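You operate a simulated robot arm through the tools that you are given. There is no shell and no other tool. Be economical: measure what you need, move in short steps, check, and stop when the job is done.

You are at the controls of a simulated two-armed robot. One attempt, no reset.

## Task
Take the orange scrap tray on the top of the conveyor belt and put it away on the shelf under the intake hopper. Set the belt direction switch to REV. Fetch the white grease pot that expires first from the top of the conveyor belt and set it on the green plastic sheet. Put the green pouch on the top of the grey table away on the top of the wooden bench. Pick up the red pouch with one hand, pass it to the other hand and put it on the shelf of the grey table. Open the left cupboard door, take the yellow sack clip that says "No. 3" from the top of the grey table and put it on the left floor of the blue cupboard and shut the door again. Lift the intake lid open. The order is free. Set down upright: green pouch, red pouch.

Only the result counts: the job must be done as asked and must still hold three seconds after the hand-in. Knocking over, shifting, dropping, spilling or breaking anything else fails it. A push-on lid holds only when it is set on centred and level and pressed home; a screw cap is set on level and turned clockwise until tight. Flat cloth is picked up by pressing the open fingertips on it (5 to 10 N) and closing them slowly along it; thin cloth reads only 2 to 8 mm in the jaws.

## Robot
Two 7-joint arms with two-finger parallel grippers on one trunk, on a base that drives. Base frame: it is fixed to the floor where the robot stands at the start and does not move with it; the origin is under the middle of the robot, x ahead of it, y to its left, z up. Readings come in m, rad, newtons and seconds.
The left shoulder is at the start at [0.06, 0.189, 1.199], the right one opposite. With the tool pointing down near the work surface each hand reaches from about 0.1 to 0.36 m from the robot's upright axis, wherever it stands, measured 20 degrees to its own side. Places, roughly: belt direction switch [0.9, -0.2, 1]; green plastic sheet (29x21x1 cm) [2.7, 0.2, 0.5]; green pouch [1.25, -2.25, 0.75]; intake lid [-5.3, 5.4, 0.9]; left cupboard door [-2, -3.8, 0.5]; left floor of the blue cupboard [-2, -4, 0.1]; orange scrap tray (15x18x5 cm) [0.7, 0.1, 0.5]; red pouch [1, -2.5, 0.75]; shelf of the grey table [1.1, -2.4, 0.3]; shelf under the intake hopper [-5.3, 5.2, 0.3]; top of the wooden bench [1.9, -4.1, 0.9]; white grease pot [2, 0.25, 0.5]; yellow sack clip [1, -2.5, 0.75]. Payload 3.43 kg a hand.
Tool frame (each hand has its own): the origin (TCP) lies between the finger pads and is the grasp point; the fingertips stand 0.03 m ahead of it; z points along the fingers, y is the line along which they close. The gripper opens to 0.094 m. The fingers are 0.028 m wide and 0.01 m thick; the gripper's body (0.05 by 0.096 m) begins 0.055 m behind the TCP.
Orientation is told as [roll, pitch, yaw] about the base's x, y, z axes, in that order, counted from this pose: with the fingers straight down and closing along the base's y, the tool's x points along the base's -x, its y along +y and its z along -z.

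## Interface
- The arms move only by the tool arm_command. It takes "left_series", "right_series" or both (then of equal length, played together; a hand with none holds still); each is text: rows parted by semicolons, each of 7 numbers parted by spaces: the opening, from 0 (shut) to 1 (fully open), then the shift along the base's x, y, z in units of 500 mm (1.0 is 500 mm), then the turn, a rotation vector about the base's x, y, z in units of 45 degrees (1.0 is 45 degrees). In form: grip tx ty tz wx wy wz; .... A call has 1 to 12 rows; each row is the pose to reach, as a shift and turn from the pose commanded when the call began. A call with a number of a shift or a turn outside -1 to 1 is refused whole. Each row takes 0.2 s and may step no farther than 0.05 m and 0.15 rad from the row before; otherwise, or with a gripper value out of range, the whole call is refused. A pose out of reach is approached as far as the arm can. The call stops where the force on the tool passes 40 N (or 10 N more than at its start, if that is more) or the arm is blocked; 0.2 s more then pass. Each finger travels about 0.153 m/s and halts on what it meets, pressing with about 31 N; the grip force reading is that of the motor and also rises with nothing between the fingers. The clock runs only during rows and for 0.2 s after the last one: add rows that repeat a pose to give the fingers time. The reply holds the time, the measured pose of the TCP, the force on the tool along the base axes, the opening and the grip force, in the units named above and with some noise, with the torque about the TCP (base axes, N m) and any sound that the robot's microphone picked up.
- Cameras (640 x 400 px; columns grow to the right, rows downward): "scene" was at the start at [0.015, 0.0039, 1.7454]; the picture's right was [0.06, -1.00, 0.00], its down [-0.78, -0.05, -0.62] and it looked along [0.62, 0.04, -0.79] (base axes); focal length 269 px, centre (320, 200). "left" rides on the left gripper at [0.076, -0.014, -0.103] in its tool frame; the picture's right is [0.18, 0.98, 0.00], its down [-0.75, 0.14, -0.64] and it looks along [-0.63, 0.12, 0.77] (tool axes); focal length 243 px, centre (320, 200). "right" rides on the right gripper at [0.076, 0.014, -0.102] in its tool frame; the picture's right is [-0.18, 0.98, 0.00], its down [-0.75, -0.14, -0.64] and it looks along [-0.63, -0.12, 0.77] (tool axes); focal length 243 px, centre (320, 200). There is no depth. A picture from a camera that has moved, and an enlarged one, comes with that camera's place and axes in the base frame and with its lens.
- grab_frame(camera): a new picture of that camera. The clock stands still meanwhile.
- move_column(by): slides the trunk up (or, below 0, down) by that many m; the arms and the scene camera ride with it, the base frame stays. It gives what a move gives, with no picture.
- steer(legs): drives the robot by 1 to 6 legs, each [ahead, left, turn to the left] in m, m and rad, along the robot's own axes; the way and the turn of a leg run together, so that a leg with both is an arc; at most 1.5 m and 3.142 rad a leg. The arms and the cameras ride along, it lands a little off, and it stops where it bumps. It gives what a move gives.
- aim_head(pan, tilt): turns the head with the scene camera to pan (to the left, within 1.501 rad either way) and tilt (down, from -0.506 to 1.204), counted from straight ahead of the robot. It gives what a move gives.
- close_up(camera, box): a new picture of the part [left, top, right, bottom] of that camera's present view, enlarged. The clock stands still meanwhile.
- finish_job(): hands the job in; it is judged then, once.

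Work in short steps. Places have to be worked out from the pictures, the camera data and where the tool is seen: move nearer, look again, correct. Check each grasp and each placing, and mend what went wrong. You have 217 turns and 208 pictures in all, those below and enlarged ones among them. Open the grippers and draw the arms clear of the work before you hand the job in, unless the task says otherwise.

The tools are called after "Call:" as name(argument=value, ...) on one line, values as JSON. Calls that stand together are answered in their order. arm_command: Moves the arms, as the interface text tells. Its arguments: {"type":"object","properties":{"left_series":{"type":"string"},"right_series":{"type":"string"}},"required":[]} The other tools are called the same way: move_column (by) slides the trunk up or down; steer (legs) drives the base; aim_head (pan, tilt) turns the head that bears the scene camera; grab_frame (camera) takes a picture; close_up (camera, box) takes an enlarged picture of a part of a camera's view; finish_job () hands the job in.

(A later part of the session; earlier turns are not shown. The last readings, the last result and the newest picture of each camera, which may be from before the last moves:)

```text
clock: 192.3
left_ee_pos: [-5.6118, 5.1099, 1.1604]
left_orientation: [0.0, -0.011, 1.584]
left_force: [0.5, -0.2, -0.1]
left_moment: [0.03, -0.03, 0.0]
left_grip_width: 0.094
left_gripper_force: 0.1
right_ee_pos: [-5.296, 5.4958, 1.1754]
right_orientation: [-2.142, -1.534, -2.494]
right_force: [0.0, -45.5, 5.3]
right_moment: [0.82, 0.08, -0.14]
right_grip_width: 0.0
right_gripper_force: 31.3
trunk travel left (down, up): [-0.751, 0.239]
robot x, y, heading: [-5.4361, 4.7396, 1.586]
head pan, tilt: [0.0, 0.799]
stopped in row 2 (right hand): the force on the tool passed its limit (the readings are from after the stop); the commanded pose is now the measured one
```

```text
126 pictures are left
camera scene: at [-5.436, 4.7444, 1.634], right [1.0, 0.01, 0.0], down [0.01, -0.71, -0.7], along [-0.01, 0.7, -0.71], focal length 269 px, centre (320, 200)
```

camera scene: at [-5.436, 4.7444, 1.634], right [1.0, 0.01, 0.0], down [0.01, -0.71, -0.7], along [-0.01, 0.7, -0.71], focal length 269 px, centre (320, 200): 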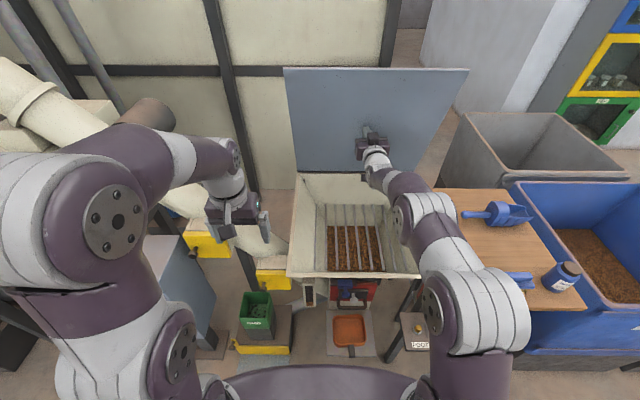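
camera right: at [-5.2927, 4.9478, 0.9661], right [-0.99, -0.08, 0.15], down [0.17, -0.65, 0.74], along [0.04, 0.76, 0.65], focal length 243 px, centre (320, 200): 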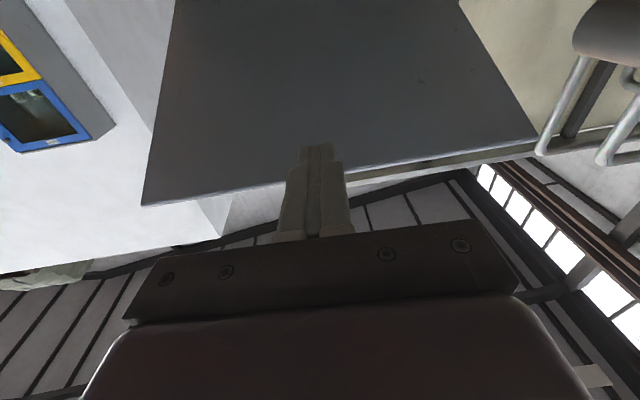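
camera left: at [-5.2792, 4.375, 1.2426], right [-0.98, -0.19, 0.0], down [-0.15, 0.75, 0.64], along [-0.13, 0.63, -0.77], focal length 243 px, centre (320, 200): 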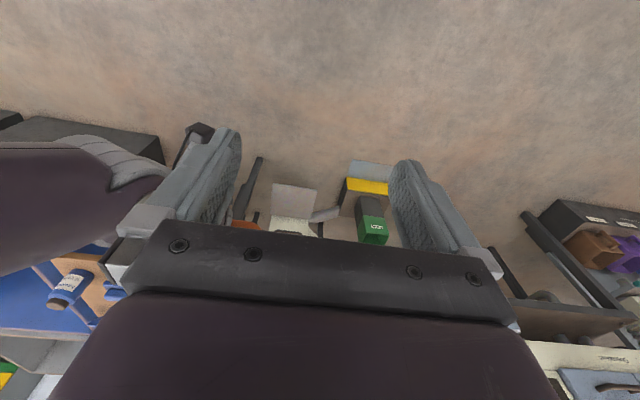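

The lid is at its end stop (45 N resistance). I withdraw and check that it stays.

Call:
arm_command(right_series="0 0 -0.04 -0.01 0 0 0;0 0 -0.08 -0.03 0 0 0;0 0 -0.12 -0.05 0 0 0;0 0 -0.12 -0.05 0 0 0")

Call:
steer(legs=[[-0.4, 0, 0]])

Call:
grab_frame(camera="scene")

```text
clock: 193.3
left_ee_pos: [-5.613, 5.1199, 1.1569]
left_orientation: [0.002, 0.001, 1.584]
left_force: [0.1, -1.0, -0.4]
left_moment: [0.01, -0.02, -0.02]
left_grip_width: 0.0941
left_gripper_force: 0.0
right_ee_pos: [-5.2983, 5.4469, 1.1422]
right_orientation: [-1.86, -1.539, -2.775]
right_force: [0.4, -1.1, 0.1]
right_moment: [0.0, -0.04, -0.01]
right_grip_width: 0.0
right_gripper_force: 30.7
trunk travel left (down, up): [-0.751, 0.239]
robot x, y, heading: [-5.4306, 4.7409, 1.582]
head pan, tilt: [0.0, 0.799]
```

```text
clock: 195.8
left_ee_pos: [-5.6076, 4.7214, 1.157]
left_orientation: [0.002, 0.002, 1.584]
left_force: [0.1, -0.4, 0.3]
left_moment: [-0.01, -0.01, 0.01]
left_grip_width: 0.0939
left_gripper_force: 0.0
right_ee_pos: [-5.2915, 5.0467, 1.1419]
right_orientation: [-1.854, -1.539, -2.787]
right_force: [0.0, -0.1, 0.4]
right_moment: [0.02, 0.01, 0.0]
right_grip_width: 0.0001
right_gripper_force: 31.3
trunk travel left (down, up): [-0.751, 0.239]
robot x, y, heading: [-5.4318, 4.3353, 1.582]
head pan, tilt: [0.0, 0.799]
```

```text
125 pictures are left
camera scene: at [-5.4305, 4.3601, 1.6336], right [1.0, 0.01, 0.0], down [0.01, -0.72, -0.7], along [-0.01, 0.7, -0.72], focal length 269 px, centre (320, 200)
```

scene: 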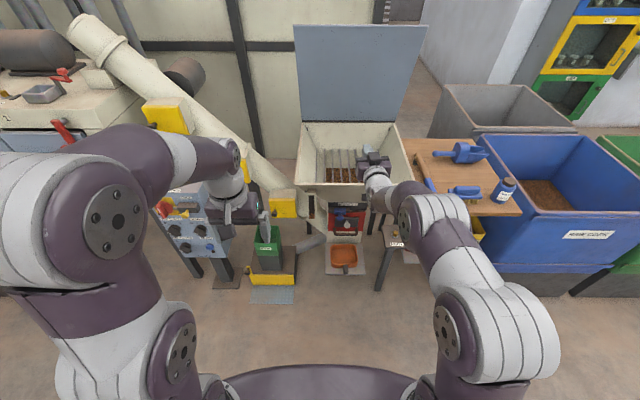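

Lid stays open, tray is in place. I drive back toward the belt: first to the north end of the gap.

Call:
steer(legs=[[0, 0, -1.977], [1.5, 0, 0], [1.5, 0, 0], [1.5, 0, 0], [1.0, 0, 0], [0, 0, -1.176]])

Call:
aim_head(pan=0, tilt=0.7)

Call:
grab_frame(camera="scene")

```text
clock: 229.8
left_ee_pos: [-0.2639, 1.6772, 1.1565]
left_orientation: [0.001, 0.001, -1.602]
left_force: [-0.7, 0.0, 0.6]
left_moment: [0.02, 0.0, 0.03]
left_grip_width: 0.0939
left_gripper_force: 0.0
right_ee_pos: [-0.5933, 1.3658, 1.1422]
right_orientation: [-1.857, -1.538, 0.318]
right_force: [0.5, 0.1, 0.4]
right_moment: [-0.04, -0.02, 0.02]
right_grip_width: 0.0001
right_gripper_force: 31.1
trunk travel left (down, up): [-0.751, 0.239]
robot x, y, heading: [-0.4244, 2.0632, -1.602]
head pan, tilt: [0.0, 0.799]
```

```text
clock: 230.4
left_ee_pos: [-0.2645, 1.6769, 1.156]
left_orientation: [0.002, 0.001, -1.602]
left_force: [-0.5, 0.0, -0.3]
left_moment: [0.08, -0.02, -0.01]
left_grip_width: 0.094
left_gripper_force: 0.1
right_ee_pos: [-0.5921, 1.3647, 1.1419]
right_orientation: [-1.859, -1.539, 0.32]
right_force: [0.0, 0.9, -0.2]
right_moment: [-0.03, 0.03, -0.01]
right_grip_width: 0.0001
right_gripper_force: 31.1
trunk travel left (down, up): [-0.751, 0.239]
robot x, y, heading: [-0.4259, 2.0669, -1.601]
head pan, tilt: [0.0, 0.7]
```

```text
124 pictures are left
camera scene: at [-0.4255, 2.0393, 1.6418], right [-1.0, 0.03, 0.0], down [0.02, 0.64, -0.76], along [-0.02, -0.76, -0.64], focal length 269 px, centre (320, 200)
```

scene: 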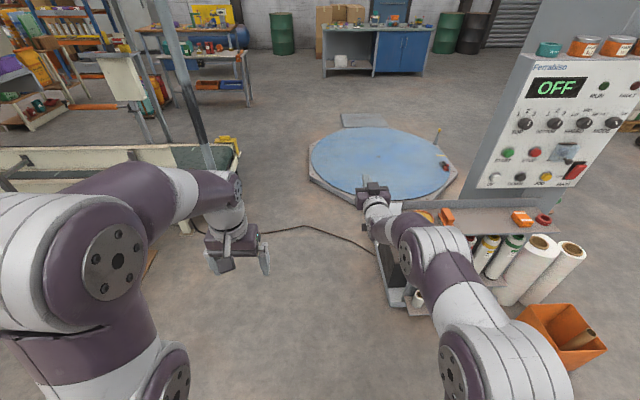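

Keep x≈-0.42 past the post (my left elbow is wide), then shift toward x≈-0.12 and on south.

Call:
steer(legs=[[0, 0.02, 0.03], [1.5, 0, 0], [0.22, 0, 0], [0, 0.27, 0], [1.2, 0, 0]])

```text
clock: 246.8
left_ee_pos: [-0.0234, -1.2622, 1.1565]
left_orientation: [0.001, 0.002, -1.632]
left_force: [-1.9, -1.4, -0.6]
left_moment: [0.08, -0.17, 0.0]
left_grip_width: 0.094
left_gripper_force: 0.1
right_ee_pos: [-0.3623, -1.5647, 1.1414]
right_orientation: [-1.825, -1.539, 0.253]
right_force: [-2.3, -0.2, -0.7]
right_moment: [-0.03, 0.04, 0.25]
right_grip_width: 0.0004
right_gripper_force: 30.8
trunk travel left (down, up): [-0.751, 0.239]
robot x, y, heading: [-0.1761, -0.8678, -1.635]
head pan, tilt: [0.0, 0.7]
```

Through. Now to the belt's south side by the pots, facing +y.

Call:
steer(legs=[[0, 0, 1.635], [1.1, -0.2, 0], [1.1, 0, 0], [0, 0, 1.571]])

Call:
aim_head(pan=0, tilt=0.6)

Call:
grab_frame(camera="scene")

```text
clock: 249.1
left_ee_pos: [0.2027, -1.1321, 1.1571]
left_orientation: [-0.001, 0.0, -1.172]
left_force: [0.3, 1.0, -0.5]
left_moment: [-0.05, 0.01, 0.0]
left_grip_width: 0.0939
left_gripper_force: 0.0
right_ee_pos: [0.0324, -1.5533, 1.1429]
right_orientation: [-1.849, -1.537, 0.741]
right_force: [0.1, 0.7, -0.6]
right_moment: [0.03, 0.01, -0.02]
right_grip_width: 0.0001
right_gripper_force: 30.4
trunk travel left (down, up): [-0.751, 0.239]
robot x, y, heading: [-0.1069, -0.8482, -1.174]
head pan, tilt: [0.0, 0.7]
stopped in leg 1: the robot was blocked; the commanded pose is now the measured one
```

```text
clock: 249.7
left_ee_pos: [0.2021, -1.1336, 1.1568]
left_orientation: [0.001, 0.001, -1.174]
left_force: [-0.4, 0.3, 0.7]
left_moment: [-0.02, 0.02, -0.01]
left_grip_width: 0.094
left_gripper_force: 0.0
right_ee_pos: [0.0321, -1.5535, 1.1422]
right_orientation: [-1.837, -1.54, 0.728]
right_force: [0.1, -0.6, 0.1]
right_moment: [0.03, 0.0, -0.03]
right_grip_width: 0.0001
right_gripper_force: 31.1
trunk travel left (down, up): [-0.751, 0.239]
robot x, y, heading: [-0.1049, -0.8451, -1.169]
head pan, tilt: [0.0, 0.6]
```

```text
123 pictures are left
camera scene: at [-0.095, -0.8743, 1.6504], right [-0.92, -0.39, 0.0], down [-0.22, 0.52, -0.82], along [0.32, -0.76, -0.57], focal length 269 px, centre (320, 200)
```

scene: 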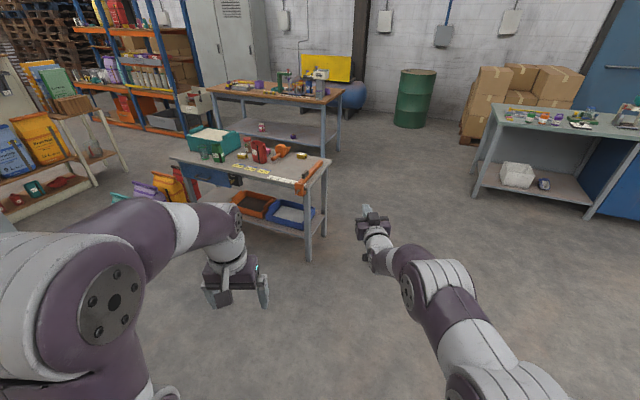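

The turntable edge blocked the turn; I step east and continue.

Call:
steer(legs=[[0.13, 0.31, 0], [0, 0, 1.17], [1.1, -0.15, 0], [0.75, 0, 0], [0, 0, 1.571]])

Call:
grab_frame(camera="scene")

```text
clock: 258.7
left_ee_pos: [1.4196, -0.7317, 1.1612]
left_orientation: [-0.011, -0.012, 0.046]
left_force: [1.1, -0.2, -0.5]
left_moment: [0.02, 0.11, -0.01]
left_grip_width: 0.0939
left_gripper_force: 0.0
right_ee_pos: [1.7545, -1.0352, 1.1733]
right_orientation: [-2.392, -1.503, 2.504]
right_force: [1.8, -2.5, -1.7]
right_moment: [-0.01, -0.2, 0.27]
right_grip_width: 0.0
right_gripper_force: 31.2
trunk travel left (down, up): [-0.751, 0.239]
robot x, y, heading: [1.0639, -0.9356, 0.05]
head pan, tilt: [0.0, 0.6]
stopped in leg 3: the robot was blocked; the commanded pose is now the measured one
```

```text
122 pictures are left
camera scene: at [1.0135, -0.9165, 1.6552], right [0.05, -1.0, 0.01], down [-0.52, -0.04, -0.85], along [0.85, 0.03, -0.53], focal length 269 px, centre (320, 200)
```

scene: 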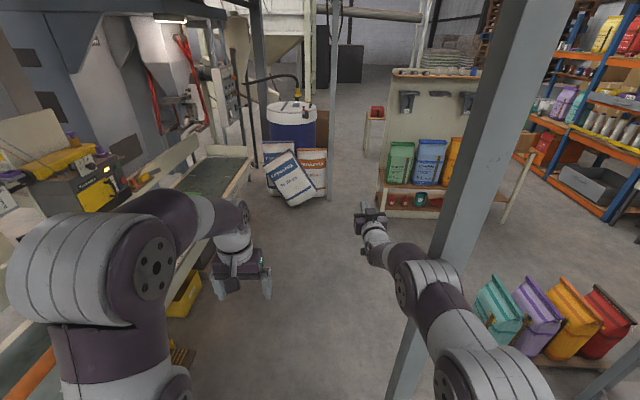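

Something blocks at the base or arm; I look down and to the sides.

Call:
aim_head(pan=0.5, tilt=1.15)

Call:
grab_frame(camera="scene")

Call:
aim_head(pan=-0.7, tilt=1.1)

Call:
grab_frame(camera="scene")

```text
clock: 259.6
left_ee_pos: [1.4215, -0.7302, 1.1587]
left_orientation: [-0.007, -0.013, 0.051]
left_force: [-0.1, 0.2, 0.4]
left_moment: [-0.03, 0.0, 0.02]
left_grip_width: 0.0941
left_gripper_force: 0.0
right_ee_pos: [1.756, -1.0331, 1.1691]
right_orientation: [-2.442, -1.511, 2.553]
right_force: [-0.1, 0.6, 0.5]
right_moment: [-0.02, 0.0, 0.02]
right_grip_width: 0.0001
right_gripper_force: 31.3
trunk travel left (down, up): [-0.751, 0.239]
robot x, y, heading: [1.0664, -0.9312, 0.056]
head pan, tilt: [0.499, 1.15]
```

```text
121 pictures are left
camera scene: at [0.9687, -0.894, 1.6096], right [0.52, -0.85, 0.03], down [-0.75, -0.48, -0.45], along [0.4, 0.21, -0.89], focal length 269 px, centre (320, 200)
```

scene: 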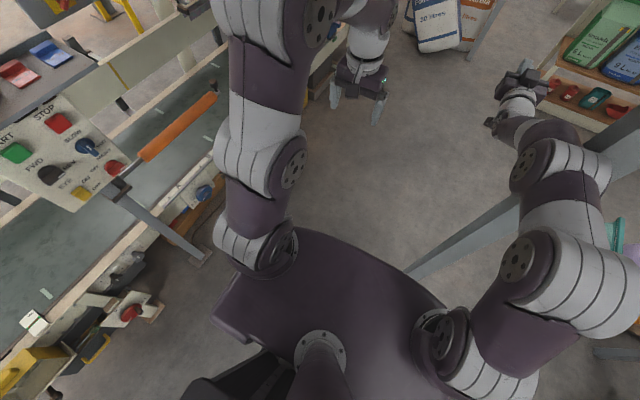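

```text
clock: 261.0
left_ee_pos: [1.422, -0.7297, 1.1577]
left_orientation: [-0.009, -0.014, 0.053]
left_force: [0.3, 0.1, -0.3]
left_moment: [0.0, -0.02, 0.03]
left_grip_width: 0.0938
left_gripper_force: 0.1
right_ee_pos: [1.7568, -1.0339, 1.1685]
right_orientation: [-2.406, -1.512, 2.518]
right_force: [0.1, 0.0, -1.2]
right_moment: [0.04, 0.01, 0.02]
right_grip_width: 0.0003
right_gripper_force: 31.2
trunk travel left (down, up): [-0.751, 0.239]
robot x, y, heading: [1.0661, -0.9268, 0.054]
head pan, tilt: [-0.7, 1.1]
```

```text
120 pictures are left
camera scene: at [0.9686, -0.9626, 1.6135], right [-0.6, -0.8, -0.03], down [-0.68, 0.53, -0.5], along [0.41, -0.28, -0.87], focal length 269 px, centre (320, 200)
```

scene: 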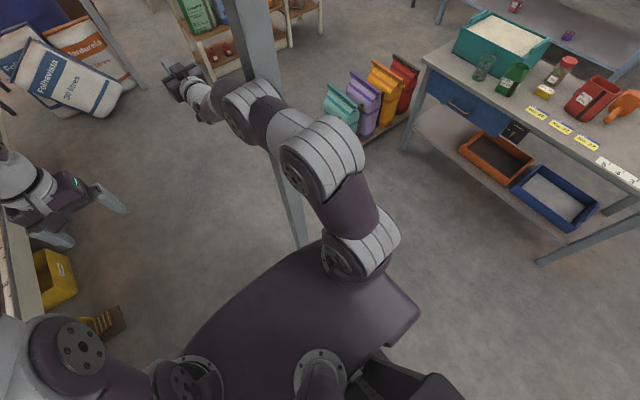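

The right elbow met the roof post at about (1.5,-1.2). I step left 0.2 m toward the belt and then pass it.

Call:
steer(legs=[[-0.05, 0.1, -0.05], [0, 0.1, 0]])

Call:
aim_head(pan=0.6, tilt=0.8)

Call:
grab_frame(camera="scene")

```text
clock: 261.8
left_ee_pos: [1.4745, -0.7281, 1.1252]
left_orientation: [-0.01, -0.008, 0.034]
left_force: [0.2, 0.5, 0.5]
left_moment: [-0.01, -0.03, 0.01]
left_grip_width: 0.094
left_gripper_force: 0.1
right_ee_pos: [1.7869, -1.0364, 1.2364]
right_orientation: [-2.844, -1.437, 2.941]
right_force: [0.3, 0.0, -0.7]
right_moment: [-0.01, -0.05, 0.03]
right_grip_width: 0.0
right_gripper_force: 30.8
trunk travel left (down, up): [-0.751, 0.239]
robot x, y, heading: [1.0507, -0.9257, 0.041]
head pan, tilt: [-0.7, 1.1]
stopped in leg 1: the robot was blocked; the commanded pose is now the measured one
```

```text
clock: 263.2
left_ee_pos: [1.4736, -0.7283, 1.1262]
left_orientation: [-0.012, -0.01, 0.037]
left_force: [0.5, -0.4, 1.1]
left_moment: [0.02, -0.01, 0.03]
left_grip_width: 0.0939
left_gripper_force: 0.1
right_ee_pos: [1.7871, -1.0377, 1.2279]
right_orientation: [-2.789, -1.459, 2.888]
right_force: [-0.3, -0.5, -0.8]
right_moment: [0.0, -0.02, -0.03]
right_grip_width: 0.0001
right_gripper_force: 31.0
trunk travel left (down, up): [-0.751, 0.239]
robot x, y, heading: [1.0573, -0.9251, 0.032]
head pan, tilt: [0.6, 0.799]
```

```text
119 pictures are left
camera scene: at [0.9439, -0.8705, 1.6371], right [0.59, -0.8, 0.05], down [-0.52, -0.43, -0.73], along [0.61, 0.41, -0.68], focal length 269 px, centre (320, 200)
```

scene: 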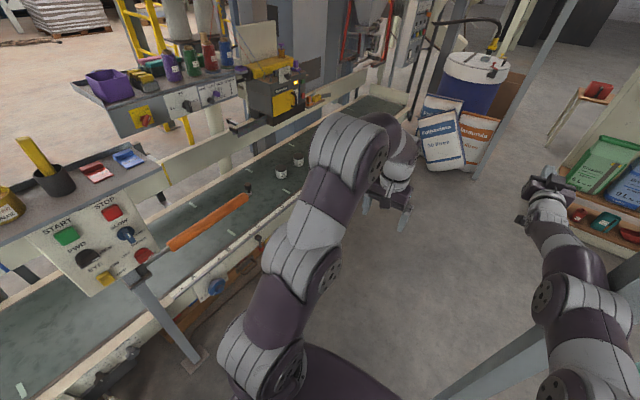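

The robot is leaning on the post; I back straight off west and look.

Call:
steer(legs=[[-0.2, 0, 0]])

Call:
aim_head(pan=-0.5, tilt=0.9)

Call:
grab_frame(camera="scene")

```text
clock: 264.0
left_ee_pos: [1.528, -0.7238, 1.077]
left_orientation: [-0.015, -0.063, 0.035]
left_force: [0.9, 0.8, 0.2]
left_moment: [0.01, 0.03, 0.01]
left_grip_width: 0.0939
left_gripper_force: 0.1
right_ee_pos: [1.7924, -1.0378, 1.2947]
right_orientation: [-2.89, -1.43, 2.98]
right_force: [-0.1, 0.1, -1.7]
right_moment: [0.04, -0.09, 0.01]
right_grip_width: 0.0
right_gripper_force: 31.2
trunk travel left (down, up): [-0.751, 0.239]
robot x, y, heading: [1.0469, -0.9284, 0.035]
head pan, tilt: [0.6, 0.799]
stopped in leg 1: the robot was blocked; the commanded pose is now the measured one
```

```text
clock: 265.3
left_ee_pos: [1.5262, -0.7236, 1.0809]
left_orientation: [-0.017, -0.065, 0.039]
left_force: [0.1, 0.3, -0.6]
left_moment: [-0.02, 0.01, 0.01]
left_grip_width: 0.0938
left_gripper_force: 0.2
right_ee_pos: [1.7944, -1.0371, 1.2913]
right_orientation: [-2.892, -1.433, 2.987]
right_force: [0.5, 0.2, 0.6]
right_moment: [0.01, 0.02, 0.01]
right_grip_width: 0.0001
right_gripper_force: 30.8
trunk travel left (down, up): [-0.751, 0.239]
robot x, y, heading: [1.0468, -0.9258, 0.036]
head pan, tilt: [-0.499, 0.901]
```

```text
118 pictures are left
camera scene: at [0.9169, -0.952, 1.6305], right [-0.44, -0.9, -0.03], down [-0.65, 0.34, -0.68], along [0.62, -0.28, -0.73], focal length 269 px, centre (320, 200)
```

scene: 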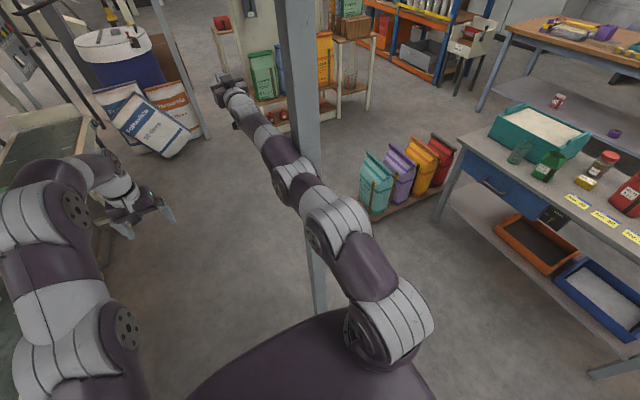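

I zoom to see what touches what.

Call:
close_up(camera="scene", box=[200, 60, 460, 400])

Call:
aim_head(pan=1.0, tilt=1.0)

Call:
grab_frame(camera="scene")

```text
1.18 times, centred on (330, 230) of scene
camera zoom: at [0.9169, -0.952, 1.6305], right [-0.44, -0.9, -0.03], down [-0.65, 0.34, -0.68], along [0.62, -0.28, -0.73], focal length 316 px, centre (308, 165)
```

zoom: 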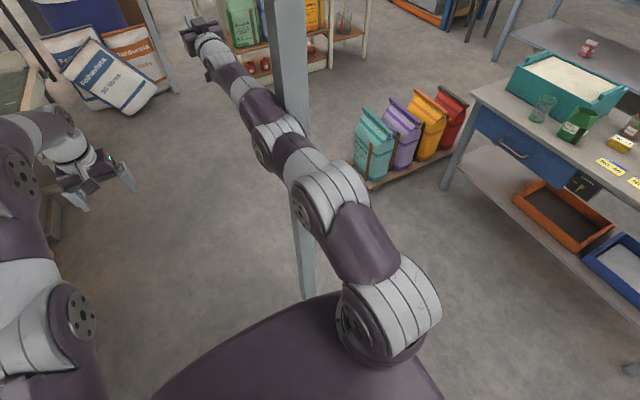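

```text
clock: 266.9
left_ee_pos: [1.5258, -0.7218, 1.0816]
left_orientation: [-0.016, -0.068, 0.038]
left_force: [0.6, 0.0, 0.1]
left_moment: [-0.03, -0.04, 0.01]
left_grip_width: 0.0939
left_gripper_force: 0.1
right_ee_pos: [1.7925, -1.0373, 1.2914]
right_orientation: [-2.893, -1.432, 2.984]
right_force: [-1.0, -0.3, 0.3]
right_moment: [0.02, -0.01, -0.01]
right_grip_width: 0.0
right_gripper_force: 30.6
trunk travel left (down, up): [-0.751, 0.239]
robot x, y, heading: [1.0484, -0.9244, 0.039]
head pan, tilt: [1.0, 1.0]
```

```text
116 pictures are left
camera scene: at [0.8854, -0.8586, 1.6199], right [0.86, -0.51, 0.08], down [-0.38, -0.73, -0.57], along [0.35, 0.46, -0.82], focal length 269 px, centre (320, 200)
```

scene: 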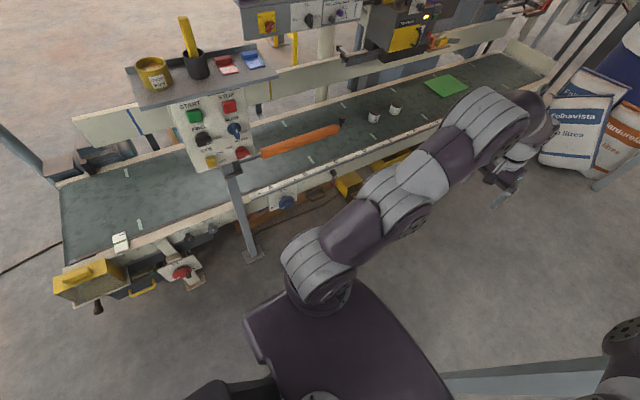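

Readings suggest the body is pitched back and wedged. I try a tiny forward move to undo the lean.

Call:
steer(legs=[[0.03, 0, 0]])

Call:
aim_head(pan=-0.6, tilt=1.2)

Call:
grab_frame(camera="scene")

```text
clock: 267.6
left_ee_pos: [1.5793, -0.723, 1.0291]
left_orientation: [-0.019, -0.144, 0.034]
left_force: [-0.1, -0.2, 0.9]
left_moment: [-0.03, 0.0, -0.02]
left_grip_width: 0.094
left_gripper_force: 0.1
right_ee_pos: [1.7908, -1.044, 1.1413]
right_orientation: [-0.129, -1.344, 0.198]
right_force: [0.9, -0.1, 0.0]
right_moment: [-0.02, -0.04, 0.04]
right_grip_width: 0.0001
right_gripper_force: 31.0
trunk travel left (down, up): [-0.751, 0.239]
robot x, y, heading: [1.0428, -0.9218, 0.03]
head pan, tilt: [1.0, 1.0]
stopped in leg 1: the robot was blocked; the commanded pose is now the measured one
```

```text
clock: 269.3
left_ee_pos: [1.5784, -0.7218, 1.0309]
left_orientation: [-0.018, -0.142, 0.038]
left_force: [0.2, 1.3, 0.6]
left_moment: [-0.02, -0.01, 0.02]
left_grip_width: 0.0941
left_gripper_force: 0.1
right_ee_pos: [1.7925, -1.0436, 1.1393]
right_orientation: [-0.121, -1.343, 0.189]
right_force: [-0.4, 0.2, -0.2]
right_moment: [-0.02, 0.01, 0.0]
right_grip_width: 0.0001
right_gripper_force: 31.6
trunk travel left (down, up): [-0.751, 0.239]
robot x, y, heading: [1.0471, -0.9278, 0.033]
head pan, tilt: [-0.6, 1.201]
```

```text
115 pictures are left
camera scene: at [0.8825, -0.9485, 1.6088], right [-0.54, -0.84, -0.05], down [-0.75, 0.5, -0.44], along [0.39, -0.2, -0.9], focal length 269 px, centre (320, 200)
```

scene: 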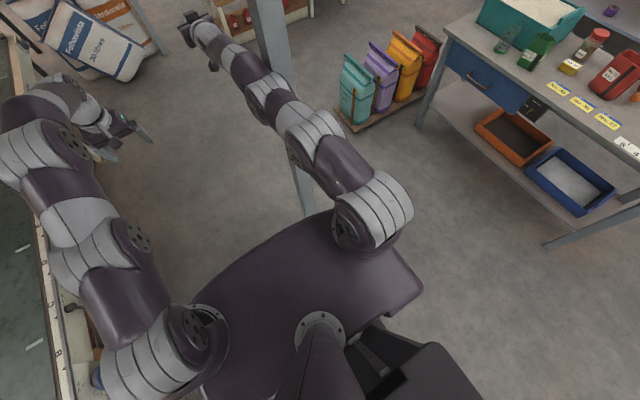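

I try a pure turn to slide the base corner off the post.

Call:
steer(legs=[[0, 0, 0.25]])

Call:
steer(legs=[[-0.3, 0, 0]])

```text
clock: 270.0
left_ee_pos: [1.6032, -0.7223, 0.937]
left_orientation: [-0.018, -0.147, 0.041]
left_force: [1.6, -0.3, 4.4]
left_moment: [-0.01, 0.17, -0.02]
left_grip_width: 0.0938
left_gripper_force: 0.0
right_ee_pos: [1.7818, -1.0421, 1.0674]
right_orientation: [-0.054, -1.201, 0.129]
right_force: [-0.5, -0.9, -0.3]
right_moment: [-0.01, -0.06, 0.0]
right_grip_width: 0.0001
right_gripper_force: 30.9
trunk travel left (down, up): [-0.751, 0.239]
robot x, y, heading: [1.0376, -0.927, 0.027]
head pan, tilt: [-0.6, 1.201]
stopped in leg 1: the robot was blocked; the commanded pose is now the measured one
```

```text
clock: 270.8
left_ee_pos: [1.5728, -0.7267, 0.7982]
left_orientation: [-0.016, -0.058, 0.034]
left_force: [4.2, -1.0, 4.9]
left_moment: [-0.02, 0.33, 0.03]
left_grip_width: 0.0938
left_gripper_force: 0.0
right_ee_pos: [1.7811, -1.043, 1.0552]
right_orientation: [-0.038, -1.185, 0.114]
right_force: [0.1, -1.8, -2.1]
right_moment: [0.01, -0.09, -0.01]
right_grip_width: 0.0
right_gripper_force: 31.3
trunk travel left (down, up): [-0.751, 0.239]
robot x, y, heading: [1.0228, -0.9295, 0.022]
head pan, tilt: [-0.6, 1.201]
stopped in leg 1: the robot was blocked; the commanded pose is now the measured one
```

The left hand keeps dropping; I check the picture before anything else.

Call:
aim_head(pan=0.0, tilt=0.9)

Call:
grab_frame(camera="scene")

Call:
grab_frame(camera="left")

```text
clock: 271.8
left_ee_pos: [1.5684, -0.7223, 0.7962]
left_orientation: [-0.017, -0.051, 0.037]
left_force: [-0.5, 0.0, 0.0]
left_moment: [-0.03, -0.02, -0.01]
left_grip_width: 0.0941
left_gripper_force: 0.0
right_ee_pos: [1.7816, -1.0416, 1.0547]
right_orientation: [-0.033, -1.186, 0.113]
right_force: [0.6, -0.5, -0.1]
right_moment: [-0.01, 0.0, 0.01]
right_grip_width: 0.0001
right_gripper_force: 30.9
trunk travel left (down, up): [-0.751, 0.239]
robot x, y, heading: [1.0281, -0.9247, 0.028]
head pan, tilt: [0.0, 0.901]
```

```text
114 pictures are left
camera scene: at [0.9194, -0.9151, 1.6307], right [0.02, -1.0, 0.01], down [-0.73, -0.02, -0.68], along [0.68, 0.01, -0.73], focal length 269 px, centre (320, 200)
```

scene: 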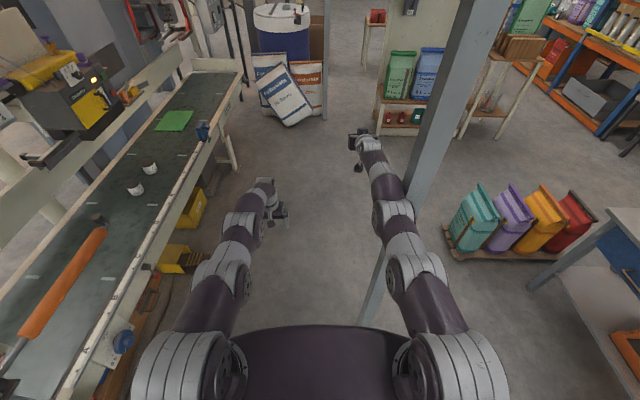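

```text
113 pictures are left
camera left: at [1.4872, -0.7393, 0.8947], right [-0.22, 0.98, -0.02], down [0.71, 0.18, 0.68], along [0.67, 0.13, -0.73], focal length 243 px, centre (320, 200)
```

left: 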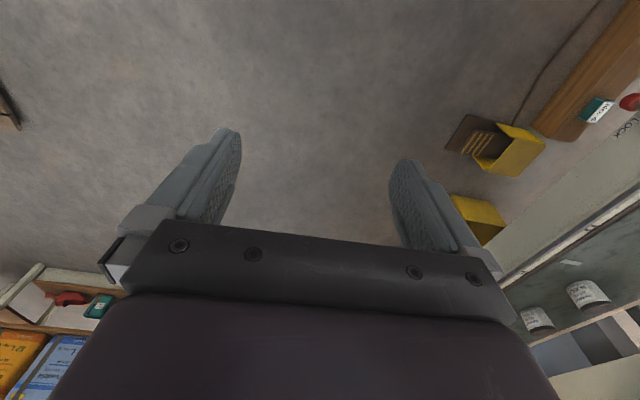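

The view is steady: the arms have drifted out forward. I bring both hands back to compact positions.

Call:
arm_command(left_series="1 -0.03 0 0.08 0 0 0;1 -0.07 0 0.16 0 0 0;1 -0.12 0 0.24 0 0 0;1 -0.17 0 0.32 0 0 0;1 -0.22 0 0.4 0 0 0;1 -0.27 0 0.48 0 0 0;1 -0.32 0 0.54 0 0 0;1 -0.36 0 0.6 0 0 0", right_series="0 -0.05 0.01 0.01 0 0 0;0 -0.11 0.02 0.02 0 0 0;0 -0.17 0.03 0.03 0 0 0;0 -0.23 0.04 0.04 0 0 0;0 -0.29 0.05 0.05 0 0 0;0 -0.35 0.06 0.06 0 0 0;0 -0.41 0.07 0.07 0 0 0;0 -0.46 0.08 0.08 0 0 0")

Call:
grab_frame(camera="scene")

```text
clock: 272.1
left_ee_pos: [1.5683, -0.7258, 0.7839]
left_orientation: [-0.014, -0.03, 0.032]
left_force: [4.2, 0.6, 7.1]
left_moment: [0.0, 0.31, -0.01]
left_grip_width: 0.094
left_gripper_force: 0.1
right_ee_pos: [1.7512, -1.0481, 0.9336]
right_orientation: [-0.025, -0.965, 0.093]
right_force: [1.2, -0.1, 0.1]
right_moment: [0.01, 0.09, 0.01]
right_grip_width: 0.0
right_gripper_force: 30.7
trunk travel left (down, up): [-0.751, 0.239]
robot x, y, heading: [1.0216, -0.9231, 0.021]
head pan, tilt: [0.0, 0.901]
stopped in row 1 (left hand): the arm was blocked; the commanded pose is now the measured one
```

```text
112 pictures are left
camera scene: at [0.9295, -0.9124, 1.6277], right [0.02, -1.0, 0.01], down [-0.74, -0.02, -0.67], along [0.67, 0.0, -0.74], focal length 269 px, centre (320, 200)
```

scene: 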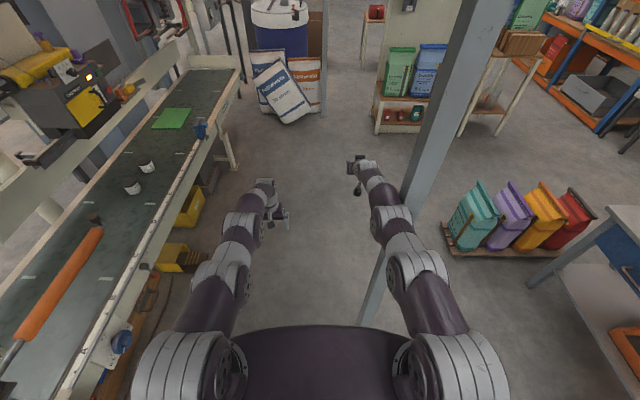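

I let the clock run with a null command to see whether the stance settles.

Call:
arm_command(left_series="1 0 0 0 0 0 0;1 0 0 0 0 0 0;1 0 0 0 0 0 0;1 0 0 0 0 0 0", right_series="0 0 0 0 0 0 0;0 0 0 0 0 0 0;0 0 0 0 0 0 0;0 0 0 0 0 0 0")

Call:
arm_command(left_series="1 0 0 0.02 0 0 0;1 0 0 0.04 0 0 0;1 0 0 0.06 0 0 0;1 0 0 0.08 0 0 0")

Call:
arm_command(right_series="0 -0.02 0.01 0.02 0 0 0;0 -0.04 0.02 0.04 0 0 0;0 -0.06 0.03 0.06 0 0 0;0 -0.08 0.04 0.08 0 0 0")

```text
clock: 272.4
left_ee_pos: [1.5626, -0.7269, 0.7468]
left_orientation: [-0.014, -0.036, 0.03]
left_force: [2.9, 0.2, 4.9]
left_moment: [-0.02, 0.24, 0.0]
left_grip_width: 0.094
left_gripper_force: 0.1
right_ee_pos: [1.7472, -1.0475, 0.9025]
right_orientation: [-0.017, -0.925, 0.092]
right_force: [0.3, -0.4, -0.5]
right_moment: [0.0, -0.08, 0.01]
right_grip_width: 0.0
right_gripper_force: 30.9
trunk travel left (down, up): [-0.751, 0.239]
robot x, y, heading: [1.0163, -0.926, 0.016]
head pan, tilt: [0.0, 0.901]
stopped in row 1 (left hand): the arm was blocked; the commanded pose is now the measured one
```

```text
clock: 272.7
left_ee_pos: [1.5483, -0.7271, 0.7329]
left_orientation: [-0.016, -0.008, 0.026]
left_force: [-1.0, -0.5, 0.2]
left_moment: [0.03, -0.03, -0.02]
left_grip_width: 0.0942
left_gripper_force: 0.0
right_ee_pos: [1.7374, -1.0464, 0.883]
right_orientation: [-0.014, -0.89, 0.09]
right_force: [-0.2, 0.6, 0.7]
right_moment: [0.02, 0.03, 0.0]
right_grip_width: 0.0001
right_gripper_force: 31.2
trunk travel left (down, up): [-0.751, 0.239]
robot x, y, heading: [1.0084, -0.9219, 0.013]
head pan, tilt: [0.0, 0.901]
stopped in row 1 (left hand): the arm was blocked; the commanded pose is now the measured one
```

```text
clock: 273.2
left_ee_pos: [1.5463, -0.7305, 0.7214]
left_orientation: [-0.014, 0.007, 0.023]
left_force: [-0.2, -0.2, 0.4]
left_moment: [-0.01, 0.02, -0.03]
left_grip_width: 0.0941
left_gripper_force: 0.1
right_ee_pos: [1.7382, -1.0468, 0.8747]
right_orientation: [-0.011, -0.906, 0.083]
right_force: [0.3, 0.0, 1.2]
right_moment: [0.0, 0.13, 0.02]
right_grip_width: 0.0001
right_gripper_force: 30.7
right hand out of reach, approached as far as the arm can: row 2
trunk travel left (down, up): [-0.751, 0.239]
robot x, y, heading: [1.0011, -0.9261, 0.01]
head pan, tilt: [0.0, 0.901]
stopped in row 2 (right hand): the arm was blocked; the commanded pose is now the measured one
```

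The base is slowly sliding back and relaxing. I give it more time.

Call:
arm_command(left_series="1 0 0 0 0 0 0;1 0 0 0 0 0 0;1 0 0 0 0 0 0;1 0 0 0 0 0 0;1 0 0 0 0 0 0;1 0 0 0 0 0 0")

Call:
arm_command(left_series="1 0 0 0 0 0 0;1 0 0 0 0 0 0;1 0 0 0 0 0 0;1 0 0 0 0 0 0;1 0 0 0 0 0 0;1 0 0 0 0 0 0")

Call:
steer(legs=[[-0.2, 0, 0]])

Call:
grab_frame(camera="scene")

```text
clock: 274.8
left_ee_pos: [1.5451, -0.7306, 0.7239]
left_orientation: [-0.014, 0.015, 0.021]
left_force: [-0.5, 0.0, 0.1]
left_moment: [0.04, -0.01, 0.03]
left_grip_width: 0.094
left_gripper_force: 0.0
right_ee_pos: [1.7376, -1.0472, 0.8745]
right_orientation: [-0.01, -0.892, 0.081]
right_force: [0.0, -0.8, -1.0]
right_moment: [0.01, -0.02, -0.01]
right_grip_width: 0.0
right_gripper_force: 31.2
trunk travel left (down, up): [-0.751, 0.239]
robot x, y, heading: [1.001, -0.9272, 0.009]
head pan, tilt: [0.0, 0.901]
stopped in row 6 (left hand): the arm was blocked; the commanded pose is now the measured one
```

```text
clock: 276.4
left_ee_pos: [1.5427, -0.7297, 0.7156]
left_orientation: [-0.015, 0.021, 0.021]
left_force: [0.4, 0.5, -0.1]
left_moment: [-0.03, 0.0, 0.02]
left_grip_width: 0.0943
left_gripper_force: 0.0
right_ee_pos: [1.7342, -1.0485, 0.8601]
right_orientation: [-0.008, -0.872, 0.082]
right_force: [-0.4, 0.3, 0.5]
right_moment: [0.02, 0.02, -0.01]
right_grip_width: 0.0001
right_gripper_force: 31.4
trunk travel left (down, up): [-0.751, 0.239]
robot x, y, heading: [0.9998, -0.924, 0.015]
head pan, tilt: [0.0, 0.901]
stopped in row 6 (left hand): the arm was blocked; the commanded pose is now the measured one
```

```text
clock: 277.9
left_ee_pos: [1.3796, -0.7351, 0.6949]
left_orientation: [-0.003, 0.053, 0.027]
left_force: [0.4, -0.1, -0.2]
left_moment: [-0.02, 0.02, -0.01]
left_grip_width: 0.0939
left_gripper_force: 0.0
right_ee_pos: [1.5761, -1.0569, 0.8301]
right_orientation: [0.012, -0.844, 0.069]
right_force: [0.6, 0.2, 0.5]
right_moment: [-0.03, -0.01, 0.02]
right_grip_width: 0.0001
right_gripper_force: 31.2
trunk travel left (down, up): [-0.751, 0.239]
robot x, y, heading: [0.8075, -0.9276, 0.011]
head pan, tilt: [0.0, 0.901]
```

```text
111 pictures are left
camera scene: at [0.8243, -0.928, 1.6256], right [0.01, -1.0, 0.0], down [-0.78, -0.01, -0.62], along [0.62, 0.01, -0.78], focal length 269 px, centre (320, 200)
```

scene: 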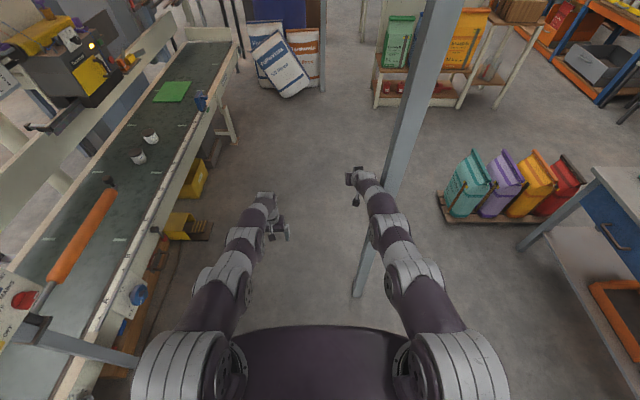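

Free again; post foot seen at (1.39,-1.15). I compact both arms.

Call:
arm_command(left_series="1 -0.03 0 0.08 0 0 0;1 -0.06 0 0.16 0 0 0;1 -0.1 0 0.24 0 0 0;1 -0.14 0 0.32 0 0 0;1 -0.18 0 0.4 0 0 0;1 -0.2 0 0.48 0 0 0;1 -0.22 0 0.56 0 0 0;1 -0.24 0 0.64 0 0 0;1 -0.24 0 0.7 0 0 0;1 -0.24 0 0.7 0 0 0", right_series="0 -0.05 0.02 0.02 0 0 0;0 -0.1 0.04 0.04 0 0 0;0 -0.15 0.06 0.07 0 0 0;0 -0.2 0.08 0.1 0 0 0;0 -0.25 0.1 0.13 0 0 0;0 -0.3 0.12 0.16 0 0 0;0 -0.35 0.14 0.19 0 0 0;0 -0.38 0.16 0.22 0 0 0;0 -0.4 0.16 0.24 0 0 0;0 -0.4 0.16 0.24 0 0 0")

Call:
grab_frame(camera="scene")

```text
clock: 280.1
left_ee_pos: [1.2591, -0.7361, 1.044]
left_orientation: [-0.003, 0.053, 0.026]
left_force: [-0.9, -0.1, -0.5]
left_moment: [0.0, -0.01, 0.0]
left_grip_width: 0.0943
left_gripper_force: 0.1
right_ee_pos: [1.3761, -0.9755, 0.9514]
right_orientation: [0.01, -0.844, 0.07]
right_force: [0.3, -0.2, 0.2]
right_moment: [-0.02, -0.03, -0.02]
right_grip_width: 0.0
right_gripper_force: 32.0
right hand out of reach, approached as far as the arm can: row 6
trunk travel left (down, up): [-0.751, 0.239]
robot x, y, heading: [0.8058, -0.9302, 0.018]
head pan, tilt: [0.0, 0.901]
```

```text
110 pictures are left
camera scene: at [0.824, -0.928, 1.6257], right [0.01, -1.0, 0.0], down [-0.78, -0.01, -0.62], along [0.62, 0.01, -0.78], focal length 269 px, centre (320, 200)
```

scene: 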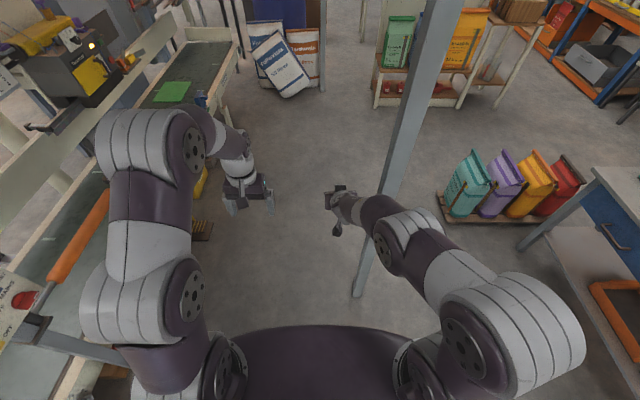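

Elbows are wide in this pose; I extend both arms forward again (narrow elbows), step left, pass the post, then turn to face the belt.

Call:
arm_command(left_series="1 0 0 -0.09 0 0 0;1 0.02 0 -0.18 0 0 0;1 0.05 0 -0.26 0 0 0;1 0.08 0 -0.34 0 0 0;1 0.11 0 -0.42 0 0 0;1 0.14 0 -0.5 0 0 0;1 0.17 0 -0.58 0 0 0;1 0.2 0 -0.64 0 0 0;1 0.22 0 -0.64 0 0 0", right_series="0 0.05 -0.01 -0.02 0 0 0;0 0.1 -0.03 -0.04 0 0 0;0 0.15 -0.05 -0.07 0 0 0;0 0.2 -0.07 -0.1 0 0 0;0 0.25 -0.09 -0.13 0 0 0;0 0.3 -0.11 -0.16 0 0 0;0 0.34 -0.13 -0.19 0 0 0;0 0.38 -0.14 -0.22 0 0 0;0 0.38 -0.14 -0.22 0 0 0")

Call:
steer(legs=[[0, 0.25, -0.015]])

Call:
grab_frame(camera="scene")

```text
clock: 282.1
left_ee_pos: [1.37, -0.7379, 0.7251]
left_orientation: [-0.004, 0.052, 0.024]
left_force: [-0.3, -0.4, 0.8]
left_moment: [0.02, -0.04, -0.02]
left_grip_width: 0.0939
left_gripper_force: 0.0
right_ee_pos: [1.5652, -1.0461, 0.84]
right_orientation: [0.008, -0.842, 0.068]
right_force: [0.1, 0.3, -0.3]
right_moment: [0.02, 0.03, 0.02]
right_grip_width: 0.0
right_gripper_force: 30.8
trunk travel left (down, up): [-0.751, 0.239]
robot x, y, heading: [0.8092, -0.9297, 0.016]
head pan, tilt: [0.0, 0.901]
```

```text
clock: 283.9
left_ee_pos: [1.3722, -0.4996, 0.7259]
left_orientation: [-0.003, 0.054, 0.006]
left_force: [0.1, -0.4, 0.7]
left_moment: [-0.01, 0.02, 0.01]
left_grip_width: 0.094
left_gripper_force: 0.1
right_ee_pos: [1.5631, -0.8127, 0.8406]
right_orientation: [0.008, -0.843, 0.048]
right_force: [-0.3, 0.1, 0.1]
right_moment: [0.01, -0.03, 0.0]
right_grip_width: 0.0
right_gripper_force: 31.0
trunk travel left (down, up): [-0.751, 0.239]
robot x, y, heading: [0.8069, -0.6787, -0.007]
head pan, tilt: [0.0, 0.901]
```

```text
109 pictures are left
camera scene: at [0.8225, -0.6809, 1.6257], right [0.0, -1.0, 0.0], down [-0.78, 0.0, -0.62], along [0.62, 0.0, -0.78], focal length 269 px, centre (320, 200)
```

scene: 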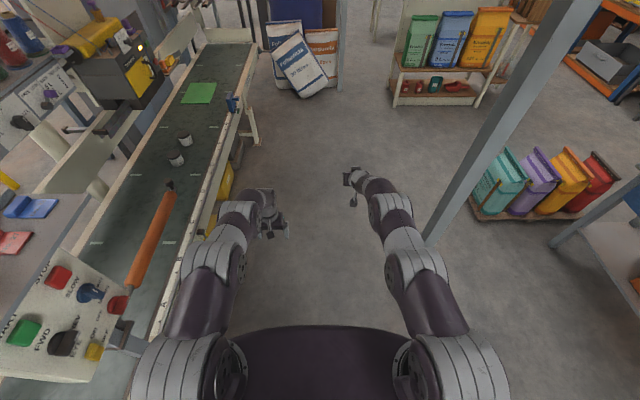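

Margins about 10 cm to the post and 20 cm to the panel. Drive ahead 1.2 m, step right, and turn to face the belt.

Call:
steer(legs=[[1.2, 0, 0], [0, -0.3, 0], [0, 0, 1.571]])

Call:
aim_head(pan=0, tilt=0.75)

Call:
grab_frame(camera="scene")

```text
clock: 295.6
left_ee_pos: [1.875, -0.4175, 0.7257]
left_orientation: [-0.003, 0.054, 1.56]
left_force: [0.7, -0.1, 0.4]
left_moment: [0.0, 0.02, -0.01]
left_grip_width: 0.0942
left_gripper_force: 0.1
right_ee_pos: [2.1905, -0.2321, 0.8396]
right_orientation: [0.01, -0.843, 1.603]
right_force: [-0.2, -0.1, -0.6]
right_moment: [0.03, -0.01, 0.01]
right_grip_width: 0.0
right_gripper_force: 31.2
trunk travel left (down, up): [-0.751, 0.239]
robot x, y, heading: [2.0419, -0.9864, 1.548]
head pan, tilt: [0.0, 0.901]
```

```text
clock: 296.3
left_ee_pos: [1.8746, -0.4175, 0.725]
left_orientation: [-0.005, 0.055, 1.56]
left_force: [0.3, -1.3, 0.5]
left_moment: [-0.01, -0.01, -0.01]
left_grip_width: 0.0941
left_gripper_force: 0.1
right_ee_pos: [2.1904, -0.2341, 0.8399]
right_orientation: [0.011, -0.843, 1.601]
right_force: [0.1, 0.4, 0.6]
right_moment: [0.02, -0.02, 0.03]
right_grip_width: 0.0001
right_gripper_force: 30.6
trunk travel left (down, up): [-0.751, 0.239]
robot x, y, heading: [2.0455, -0.987, 1.548]
head pan, tilt: [0.0, 0.75]
```

```text
108 pictures are left
camera scene: at [2.0455, -0.9638, 1.6376], right [1.0, -0.02, 0.0], down [-0.02, -0.68, -0.73], along [0.02, 0.73, -0.68], focal length 269 px, centre (320, 200)
```

scene: 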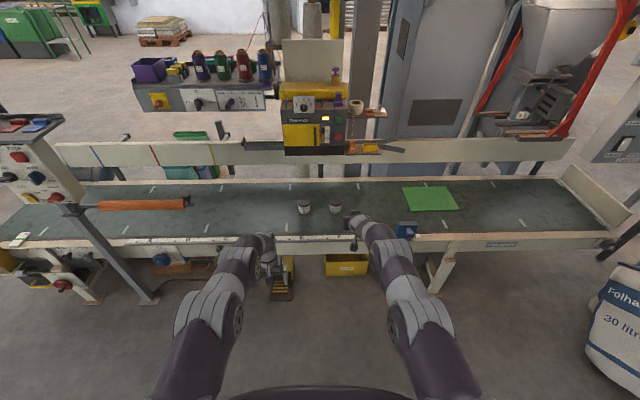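

Both pots are before me. Zoom on their labels.

Call:
close_up(camera="scene", box=[285, 190, 365, 230])

Call:
close_up(camera="right", box=[200, 0, 640, 200])

Call:
grab_frame(camera="left")

```text
8.00 times, centred on (325, 210) of scene
camera zoom: at [2.0455, -0.9638, 1.6376], right [1.0, -0.02, 0.0], down [-0.02, -0.68, -0.73], along [0.02, 0.73, -0.68], focal length 2152 px, centre (280, 120)
```

zoom: 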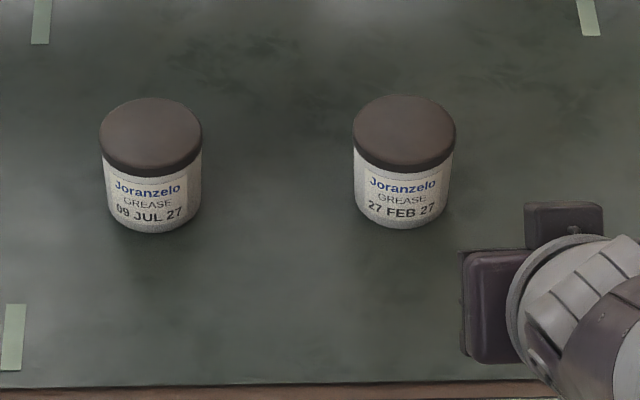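

```text
1.45 times, centred on (420, 100) of right
camera zoom: at [2.1825, -0.3604, 0.851], right [-0.99, 0.08, 0.14], down [0.15, 0.03, 0.99], along [0.08, 1.0, -0.04], focal length 353 px, centre (174, 346)
```

zoom: 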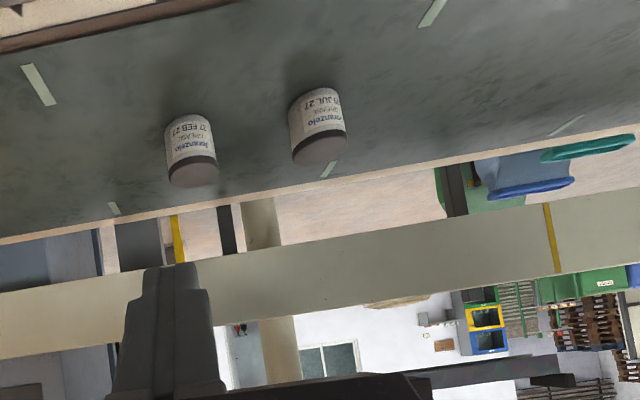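

```text
105 pictures are left
camera left: at [1.8881, -0.4883, 0.8326], right [-0.98, -0.17, 0.01], down [-0.14, 0.79, 0.6], along [-0.11, 0.59, -0.8], focal length 243 px, centre (320, 200)
```

left: 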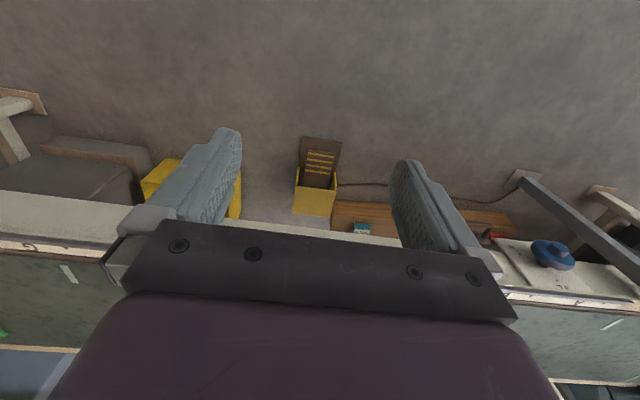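

The pot dated 27 FEB 27 (the right one, at about (2.163, 0.135)) expires first. I lift the left hand away, lower the trunk, and drive ahead with the right hand open.

Call:
arm_command(left_series="1 0 -0.02 0.08 0 0 0;1 0 -0.04 0.16 0 0 0;1 0 -0.07 0.24 0 0 0;1 0 -0.1 0.32 0 0 0;1 0 -0.13 0.4 0 0 0;1 0 -0.16 0.48 0 0 0;1 0 -0.2 0.54 0 0 0;1 0 -0.22 0.6 0 0 0;1 0 -0.22 0.6 0 0 0", right_series="0.3 0 -0.01 0 0 0 0;1 0 -0.02 0 0 0 0;1 -0.01 -0.03 0 0 0 0;1 -0.02 -0.04 0 0 0 0;1 -0.03 -0.05 0 0 0 0;1 -0.04 -0.06 0 0 0 0;1 -0.055 -0.06 0 0 0 0;1 -0.055 -0.06 0 0 0 0;1 -0.055 -0.06 0 0 0 0")

Call:
move_column(by=-0.2)

Call:
steer(legs=[[0.25, 0, 0.023]])

Call:
grab_frame(camera="right")

Call:
grab_frame(camera="scene")

```text
clock: 298.3
left_ee_pos: [1.8729, -0.5263, 1.0269]
left_orientation: [-0.003, 0.054, 1.561]
left_force: [0.0, 0.7, 0.9]
left_moment: [-0.01, 0.02, 0.0]
left_grip_width: 0.094
left_gripper_force: 0.0
right_ee_pos: [2.164, -0.2633, 0.8375]
right_orientation: [0.011, -0.842, 1.603]
right_force: [-1.0, 0.1, -0.6]
right_moment: [0.01, -0.01, -0.03]
right_grip_width: 0.0941
right_gripper_force: 0.0
trunk travel left (down, up): [-0.751, 0.239]
robot x, y, heading: [2.0466, -0.9872, 1.551]
head pan, tilt: [0.0, 0.75]
```

```text
clock: 300.5
left_ee_pos: [1.8745, -0.5249, 0.8282]
left_orientation: [-0.002, 0.055, 1.561]
left_force: [0.6, 0.0, 0.7]
left_moment: [-0.02, 0.0, 0.01]
left_grip_width: 0.094
left_gripper_force: 0.1
right_ee_pos: [2.1641, -0.2631, 0.6389]
right_orientation: [0.01, -0.843, 1.602]
right_force: [0.3, -0.6, -0.4]
right_moment: [0.01, 0.0, 0.01]
right_grip_width: 0.0939
right_gripper_force: 0.0
trunk travel left (down, up): [-0.551, 0.439]
robot x, y, heading: [2.0448, -0.9821, 1.551]
head pan, tilt: [0.0, 0.75]
```

```text
clock: 302.3
left_ee_pos: [1.8679, -0.2794, 0.8275]
left_orientation: [-0.004, 0.054, 1.582]
left_force: [-0.6, 0.0, -0.4]
left_moment: [-0.02, 0.02, 0.0]
left_grip_width: 0.0937
left_gripper_force: 0.0
right_ee_pos: [2.1507, -0.0108, 0.6391]
right_orientation: [0.009, -0.841, 1.622]
right_force: [-0.5, 0.3, -0.6]
right_moment: [0.0, -0.01, 0.02]
right_grip_width: 0.0937
right_gripper_force: 0.2
trunk travel left (down, up): [-0.551, 0.439]
robot x, y, heading: [2.0496, -0.733, 1.567]
head pan, tilt: [0.0, 0.75]
```

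```text
104 pictures are left
camera right: at [2.145, -0.1376, 0.6495], right [-0.99, 0.06, 0.14], down [0.15, 0.03, 0.99], along [0.06, 1.0, -0.04], focal length 243 px, centre (320, 200)
```

right: 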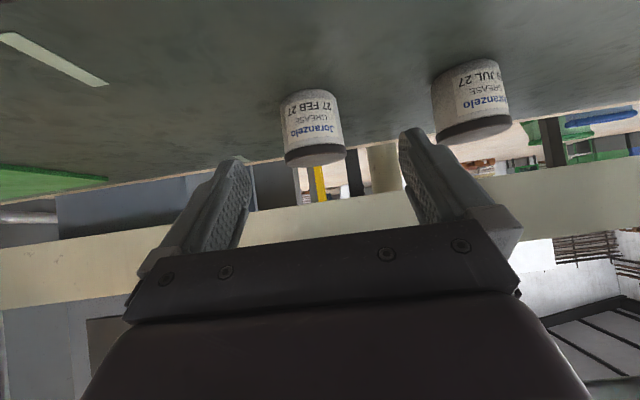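

```text
103 pictures are left
camera scene: at [2.0478, -0.7121, 1.4376], right [1.0, 0.0, 0.0], down [0.0, -0.68, -0.73], along [0.0, 0.73, -0.68], focal length 269 px, centre (320, 200)
```

scene: 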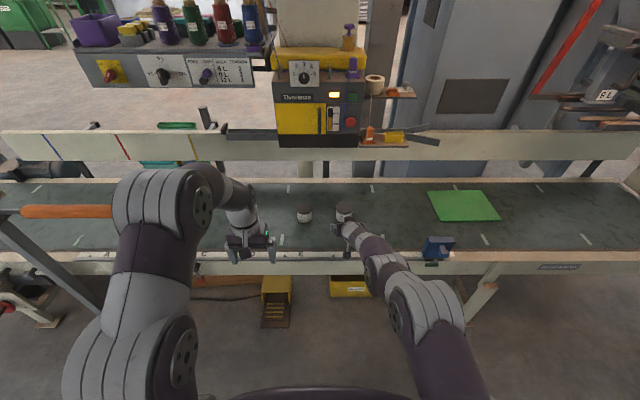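

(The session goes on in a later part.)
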